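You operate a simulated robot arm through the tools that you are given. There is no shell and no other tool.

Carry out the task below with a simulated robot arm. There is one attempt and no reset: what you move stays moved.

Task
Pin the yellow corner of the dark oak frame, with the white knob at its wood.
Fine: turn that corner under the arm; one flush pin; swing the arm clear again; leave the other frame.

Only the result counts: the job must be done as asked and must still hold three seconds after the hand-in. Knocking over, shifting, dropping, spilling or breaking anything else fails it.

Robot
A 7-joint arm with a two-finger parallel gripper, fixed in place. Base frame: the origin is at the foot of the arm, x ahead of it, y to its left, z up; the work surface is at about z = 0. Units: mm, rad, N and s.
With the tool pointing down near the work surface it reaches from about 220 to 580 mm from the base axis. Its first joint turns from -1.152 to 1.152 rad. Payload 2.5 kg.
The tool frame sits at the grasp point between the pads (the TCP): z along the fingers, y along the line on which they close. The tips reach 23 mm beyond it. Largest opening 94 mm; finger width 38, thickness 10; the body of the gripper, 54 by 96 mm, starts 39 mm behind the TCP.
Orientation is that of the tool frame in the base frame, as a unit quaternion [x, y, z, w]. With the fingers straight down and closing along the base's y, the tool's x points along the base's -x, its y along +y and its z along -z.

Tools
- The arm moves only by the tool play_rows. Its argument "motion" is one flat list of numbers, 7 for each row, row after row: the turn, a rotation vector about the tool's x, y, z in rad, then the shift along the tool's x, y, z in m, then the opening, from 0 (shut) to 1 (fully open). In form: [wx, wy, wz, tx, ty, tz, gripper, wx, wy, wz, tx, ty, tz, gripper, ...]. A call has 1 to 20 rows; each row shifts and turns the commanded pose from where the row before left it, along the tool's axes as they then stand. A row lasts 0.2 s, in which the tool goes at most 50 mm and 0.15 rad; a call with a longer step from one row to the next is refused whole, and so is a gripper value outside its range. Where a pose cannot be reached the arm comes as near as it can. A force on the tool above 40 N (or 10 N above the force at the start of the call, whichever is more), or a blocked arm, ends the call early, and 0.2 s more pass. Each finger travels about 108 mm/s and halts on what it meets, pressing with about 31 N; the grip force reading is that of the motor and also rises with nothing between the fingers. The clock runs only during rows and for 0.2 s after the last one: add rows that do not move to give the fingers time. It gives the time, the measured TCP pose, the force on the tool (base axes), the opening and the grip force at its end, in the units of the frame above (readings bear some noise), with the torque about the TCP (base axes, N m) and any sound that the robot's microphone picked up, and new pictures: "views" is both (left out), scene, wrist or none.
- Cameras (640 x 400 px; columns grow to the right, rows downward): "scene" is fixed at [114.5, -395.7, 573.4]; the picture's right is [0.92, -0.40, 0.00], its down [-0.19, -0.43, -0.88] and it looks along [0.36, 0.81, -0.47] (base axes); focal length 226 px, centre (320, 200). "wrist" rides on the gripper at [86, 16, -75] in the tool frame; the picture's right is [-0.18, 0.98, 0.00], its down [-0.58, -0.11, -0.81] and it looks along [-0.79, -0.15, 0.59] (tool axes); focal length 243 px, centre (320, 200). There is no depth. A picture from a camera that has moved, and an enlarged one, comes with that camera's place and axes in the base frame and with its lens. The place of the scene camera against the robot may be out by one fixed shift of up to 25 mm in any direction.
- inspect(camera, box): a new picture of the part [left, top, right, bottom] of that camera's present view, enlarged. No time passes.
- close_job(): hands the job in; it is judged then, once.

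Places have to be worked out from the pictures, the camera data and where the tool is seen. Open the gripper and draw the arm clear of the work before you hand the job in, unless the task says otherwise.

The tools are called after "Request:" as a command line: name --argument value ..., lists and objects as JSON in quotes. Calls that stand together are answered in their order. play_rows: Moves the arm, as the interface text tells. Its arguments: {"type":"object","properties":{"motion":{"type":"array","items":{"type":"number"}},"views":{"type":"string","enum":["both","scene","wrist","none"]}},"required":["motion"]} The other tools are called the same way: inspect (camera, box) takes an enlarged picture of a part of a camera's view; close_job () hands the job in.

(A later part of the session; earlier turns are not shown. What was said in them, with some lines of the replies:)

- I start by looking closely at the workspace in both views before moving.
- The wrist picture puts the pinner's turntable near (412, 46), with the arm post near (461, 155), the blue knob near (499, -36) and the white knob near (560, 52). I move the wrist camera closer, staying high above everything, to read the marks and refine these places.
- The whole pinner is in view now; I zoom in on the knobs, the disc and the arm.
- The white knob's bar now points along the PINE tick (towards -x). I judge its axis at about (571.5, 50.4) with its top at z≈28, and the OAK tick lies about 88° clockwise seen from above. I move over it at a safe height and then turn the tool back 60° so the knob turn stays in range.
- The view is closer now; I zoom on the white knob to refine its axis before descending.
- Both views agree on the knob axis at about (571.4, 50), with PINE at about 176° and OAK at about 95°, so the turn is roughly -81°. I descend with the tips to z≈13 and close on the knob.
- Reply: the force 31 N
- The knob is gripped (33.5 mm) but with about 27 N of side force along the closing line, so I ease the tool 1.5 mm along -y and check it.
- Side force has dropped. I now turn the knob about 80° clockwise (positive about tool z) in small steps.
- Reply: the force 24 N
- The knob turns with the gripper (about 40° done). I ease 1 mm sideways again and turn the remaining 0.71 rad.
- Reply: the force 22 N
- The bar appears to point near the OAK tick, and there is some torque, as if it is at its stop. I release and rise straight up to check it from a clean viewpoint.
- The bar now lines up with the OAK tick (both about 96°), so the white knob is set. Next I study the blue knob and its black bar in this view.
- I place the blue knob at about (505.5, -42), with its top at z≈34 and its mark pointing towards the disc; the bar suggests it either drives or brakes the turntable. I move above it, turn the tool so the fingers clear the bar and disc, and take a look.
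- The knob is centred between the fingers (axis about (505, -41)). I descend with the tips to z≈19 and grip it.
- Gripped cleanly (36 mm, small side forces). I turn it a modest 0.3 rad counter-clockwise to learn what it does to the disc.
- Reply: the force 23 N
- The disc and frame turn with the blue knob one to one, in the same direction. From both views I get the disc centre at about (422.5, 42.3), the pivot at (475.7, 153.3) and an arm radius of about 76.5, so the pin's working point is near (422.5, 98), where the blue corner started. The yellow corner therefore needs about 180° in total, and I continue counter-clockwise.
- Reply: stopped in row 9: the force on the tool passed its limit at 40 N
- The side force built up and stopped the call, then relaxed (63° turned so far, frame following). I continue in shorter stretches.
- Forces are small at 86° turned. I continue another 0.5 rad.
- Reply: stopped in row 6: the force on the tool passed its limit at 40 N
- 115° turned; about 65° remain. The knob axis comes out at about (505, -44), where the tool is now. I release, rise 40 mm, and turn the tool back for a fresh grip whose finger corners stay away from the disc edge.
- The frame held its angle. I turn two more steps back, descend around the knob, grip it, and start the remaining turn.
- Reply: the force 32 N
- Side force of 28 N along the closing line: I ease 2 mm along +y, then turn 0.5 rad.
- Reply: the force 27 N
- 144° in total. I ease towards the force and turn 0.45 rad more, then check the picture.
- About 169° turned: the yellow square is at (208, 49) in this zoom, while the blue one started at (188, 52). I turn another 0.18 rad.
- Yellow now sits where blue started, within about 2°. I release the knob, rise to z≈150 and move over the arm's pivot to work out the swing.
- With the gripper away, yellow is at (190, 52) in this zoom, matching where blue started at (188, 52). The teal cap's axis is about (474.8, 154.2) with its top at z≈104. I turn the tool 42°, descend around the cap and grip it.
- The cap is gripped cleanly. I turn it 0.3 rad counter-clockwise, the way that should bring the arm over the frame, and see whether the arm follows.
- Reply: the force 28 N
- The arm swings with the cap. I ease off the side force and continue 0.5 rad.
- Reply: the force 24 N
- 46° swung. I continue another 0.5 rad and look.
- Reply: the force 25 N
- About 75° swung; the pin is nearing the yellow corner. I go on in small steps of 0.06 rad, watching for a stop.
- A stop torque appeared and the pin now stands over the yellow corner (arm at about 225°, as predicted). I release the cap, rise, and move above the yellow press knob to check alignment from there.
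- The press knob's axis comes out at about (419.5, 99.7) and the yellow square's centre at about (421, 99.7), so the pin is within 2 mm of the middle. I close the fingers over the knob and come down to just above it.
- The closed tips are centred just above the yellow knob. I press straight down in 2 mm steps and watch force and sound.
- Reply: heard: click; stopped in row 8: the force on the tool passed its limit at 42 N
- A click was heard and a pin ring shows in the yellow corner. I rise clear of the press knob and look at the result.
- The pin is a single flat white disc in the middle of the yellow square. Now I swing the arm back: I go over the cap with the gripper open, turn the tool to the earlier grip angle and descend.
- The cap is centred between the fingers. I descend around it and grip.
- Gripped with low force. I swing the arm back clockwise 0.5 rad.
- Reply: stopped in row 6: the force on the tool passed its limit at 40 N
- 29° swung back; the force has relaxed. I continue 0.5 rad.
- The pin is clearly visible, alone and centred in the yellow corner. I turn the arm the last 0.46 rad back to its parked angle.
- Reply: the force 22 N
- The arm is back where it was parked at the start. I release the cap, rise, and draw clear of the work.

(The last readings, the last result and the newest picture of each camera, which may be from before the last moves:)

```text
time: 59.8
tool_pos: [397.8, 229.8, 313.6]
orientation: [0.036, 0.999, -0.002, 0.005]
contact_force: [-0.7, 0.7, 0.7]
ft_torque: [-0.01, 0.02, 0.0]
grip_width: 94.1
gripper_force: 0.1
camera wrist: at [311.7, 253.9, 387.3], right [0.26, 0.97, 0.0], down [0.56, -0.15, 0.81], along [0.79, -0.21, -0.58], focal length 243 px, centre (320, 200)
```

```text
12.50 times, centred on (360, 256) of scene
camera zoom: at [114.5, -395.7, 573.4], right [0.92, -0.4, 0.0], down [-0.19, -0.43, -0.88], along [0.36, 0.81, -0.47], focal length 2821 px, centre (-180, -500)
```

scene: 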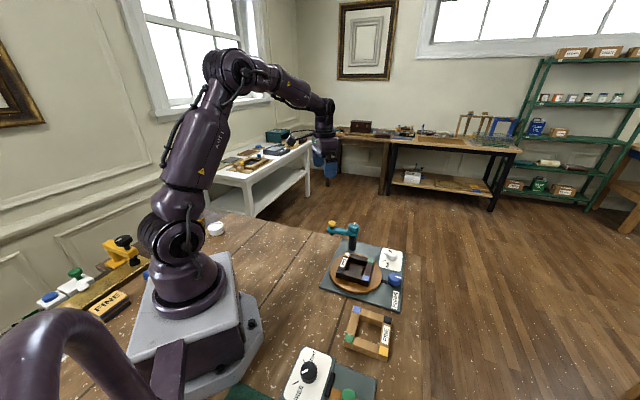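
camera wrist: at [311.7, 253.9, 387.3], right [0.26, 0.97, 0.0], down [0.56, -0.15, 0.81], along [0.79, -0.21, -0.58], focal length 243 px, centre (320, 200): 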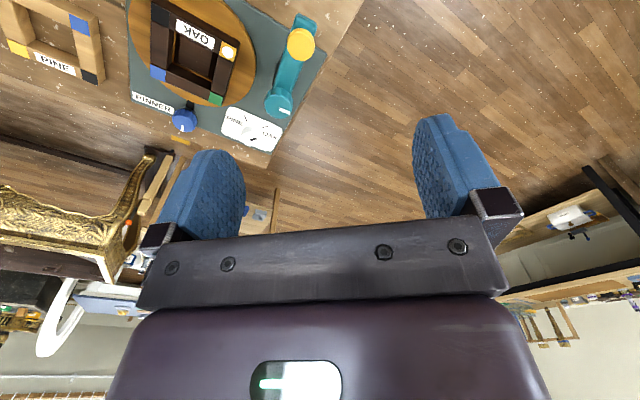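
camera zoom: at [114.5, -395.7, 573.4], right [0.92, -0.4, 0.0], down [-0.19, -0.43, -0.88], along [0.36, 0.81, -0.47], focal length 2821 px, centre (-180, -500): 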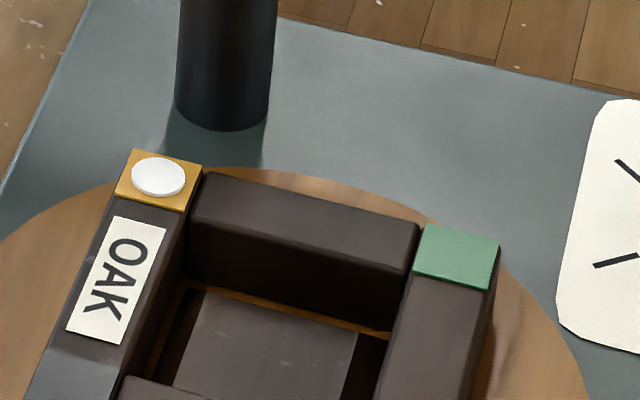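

Everything looks right; before handing in I take one closer look at the pin to confirm it sits flush, and check the white knob once more.

Request:
inspect --camera "wrist" --box '[212, 35, 248, 65]'

Request:
inspect --camera "scene" --box '[342, 248, 358, 260]'

Request:
inspect --camera "wrist" --box '[210, 95, 300, 160]'

```text
13.33 times, centred on (230, 50) of wrist
camera zoom: at [311.7, 253.9, 387.3], right [0.26, 0.97, 0.0], down [0.56, -0.15, 0.81], along [0.79, -0.21, -0.58], focal length 3235 px, centre (1520, 2200)
```

zoom: 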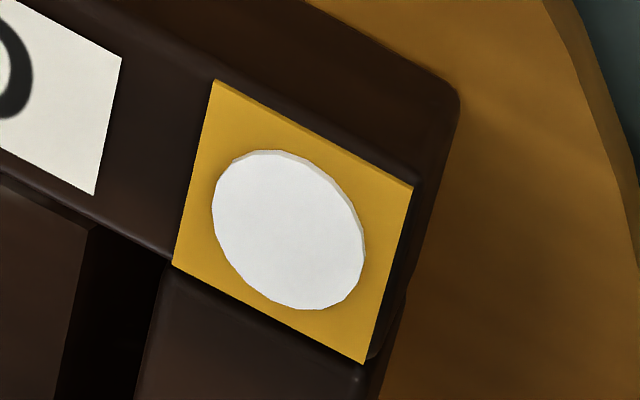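

```text
16.00 times, centred on (350, 254) of scene
camera zoom: at [114.5, -395.7, 573.4], right [0.92, -0.4, 0.0], down [-0.19, -0.43, -0.88], along [0.36, 0.81, -0.47], focal length 3611 px, centre (-160, -664)
```

zoom: 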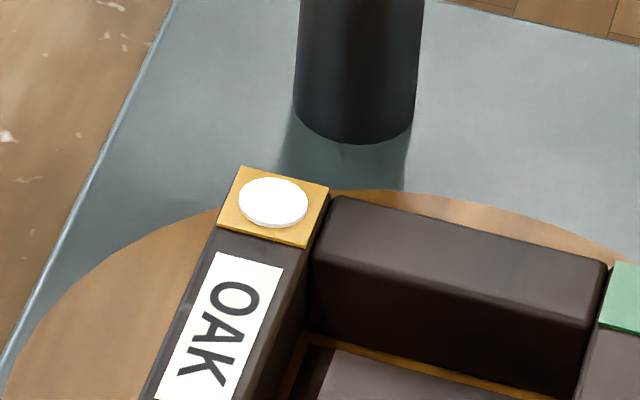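

```text
6.15 times, centred on (255, 128) of wrist
camera zoom: at [311.7, 253.9, 387.3], right [0.26, 0.97, 0.0], down [0.56, -0.15, 0.81], along [0.79, -0.21, -0.58], focal length 1493 px, centre (720, 646)
```

zoom: 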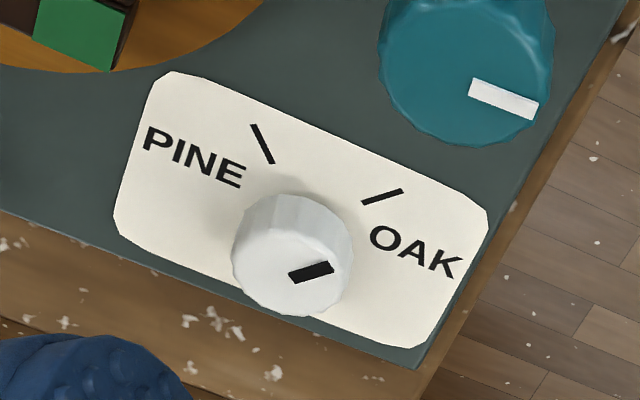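

The pin is one thin disc, seated flush and centred in the yellow square. The white knob is at OAK, the swing arm is clear, the pine frame is untouched, and the gripper is open and away. I hand the job in.

Request:
close_job

```text
The job is handed in.
```

I pinned the yellow corner of the oak frame with one press, and I've handed the job in.

- **White knob:** turned from PINE to OAK. Its bar lines up with the OAK tick.
- **Yellow corner:** I turned the table about 180° with the blue knob, then swung the arm over until its pin stood within 2 mm of the corner's centre.
- **Pin:** the press gave one click. It left a single white pin, centred in the yellow square. I judged it flush from close-up camera views, where only a thin edge shows.
- **Swing arm:** back at its starting position, clear of the frame.
- **Everything else:** I did not touch the pine frame. The gripper is open and clear of the work.

A few turns stopped early when side force on the tool passed its 40 N limit. Each time the force eased straight away, and I saw nothing shift.
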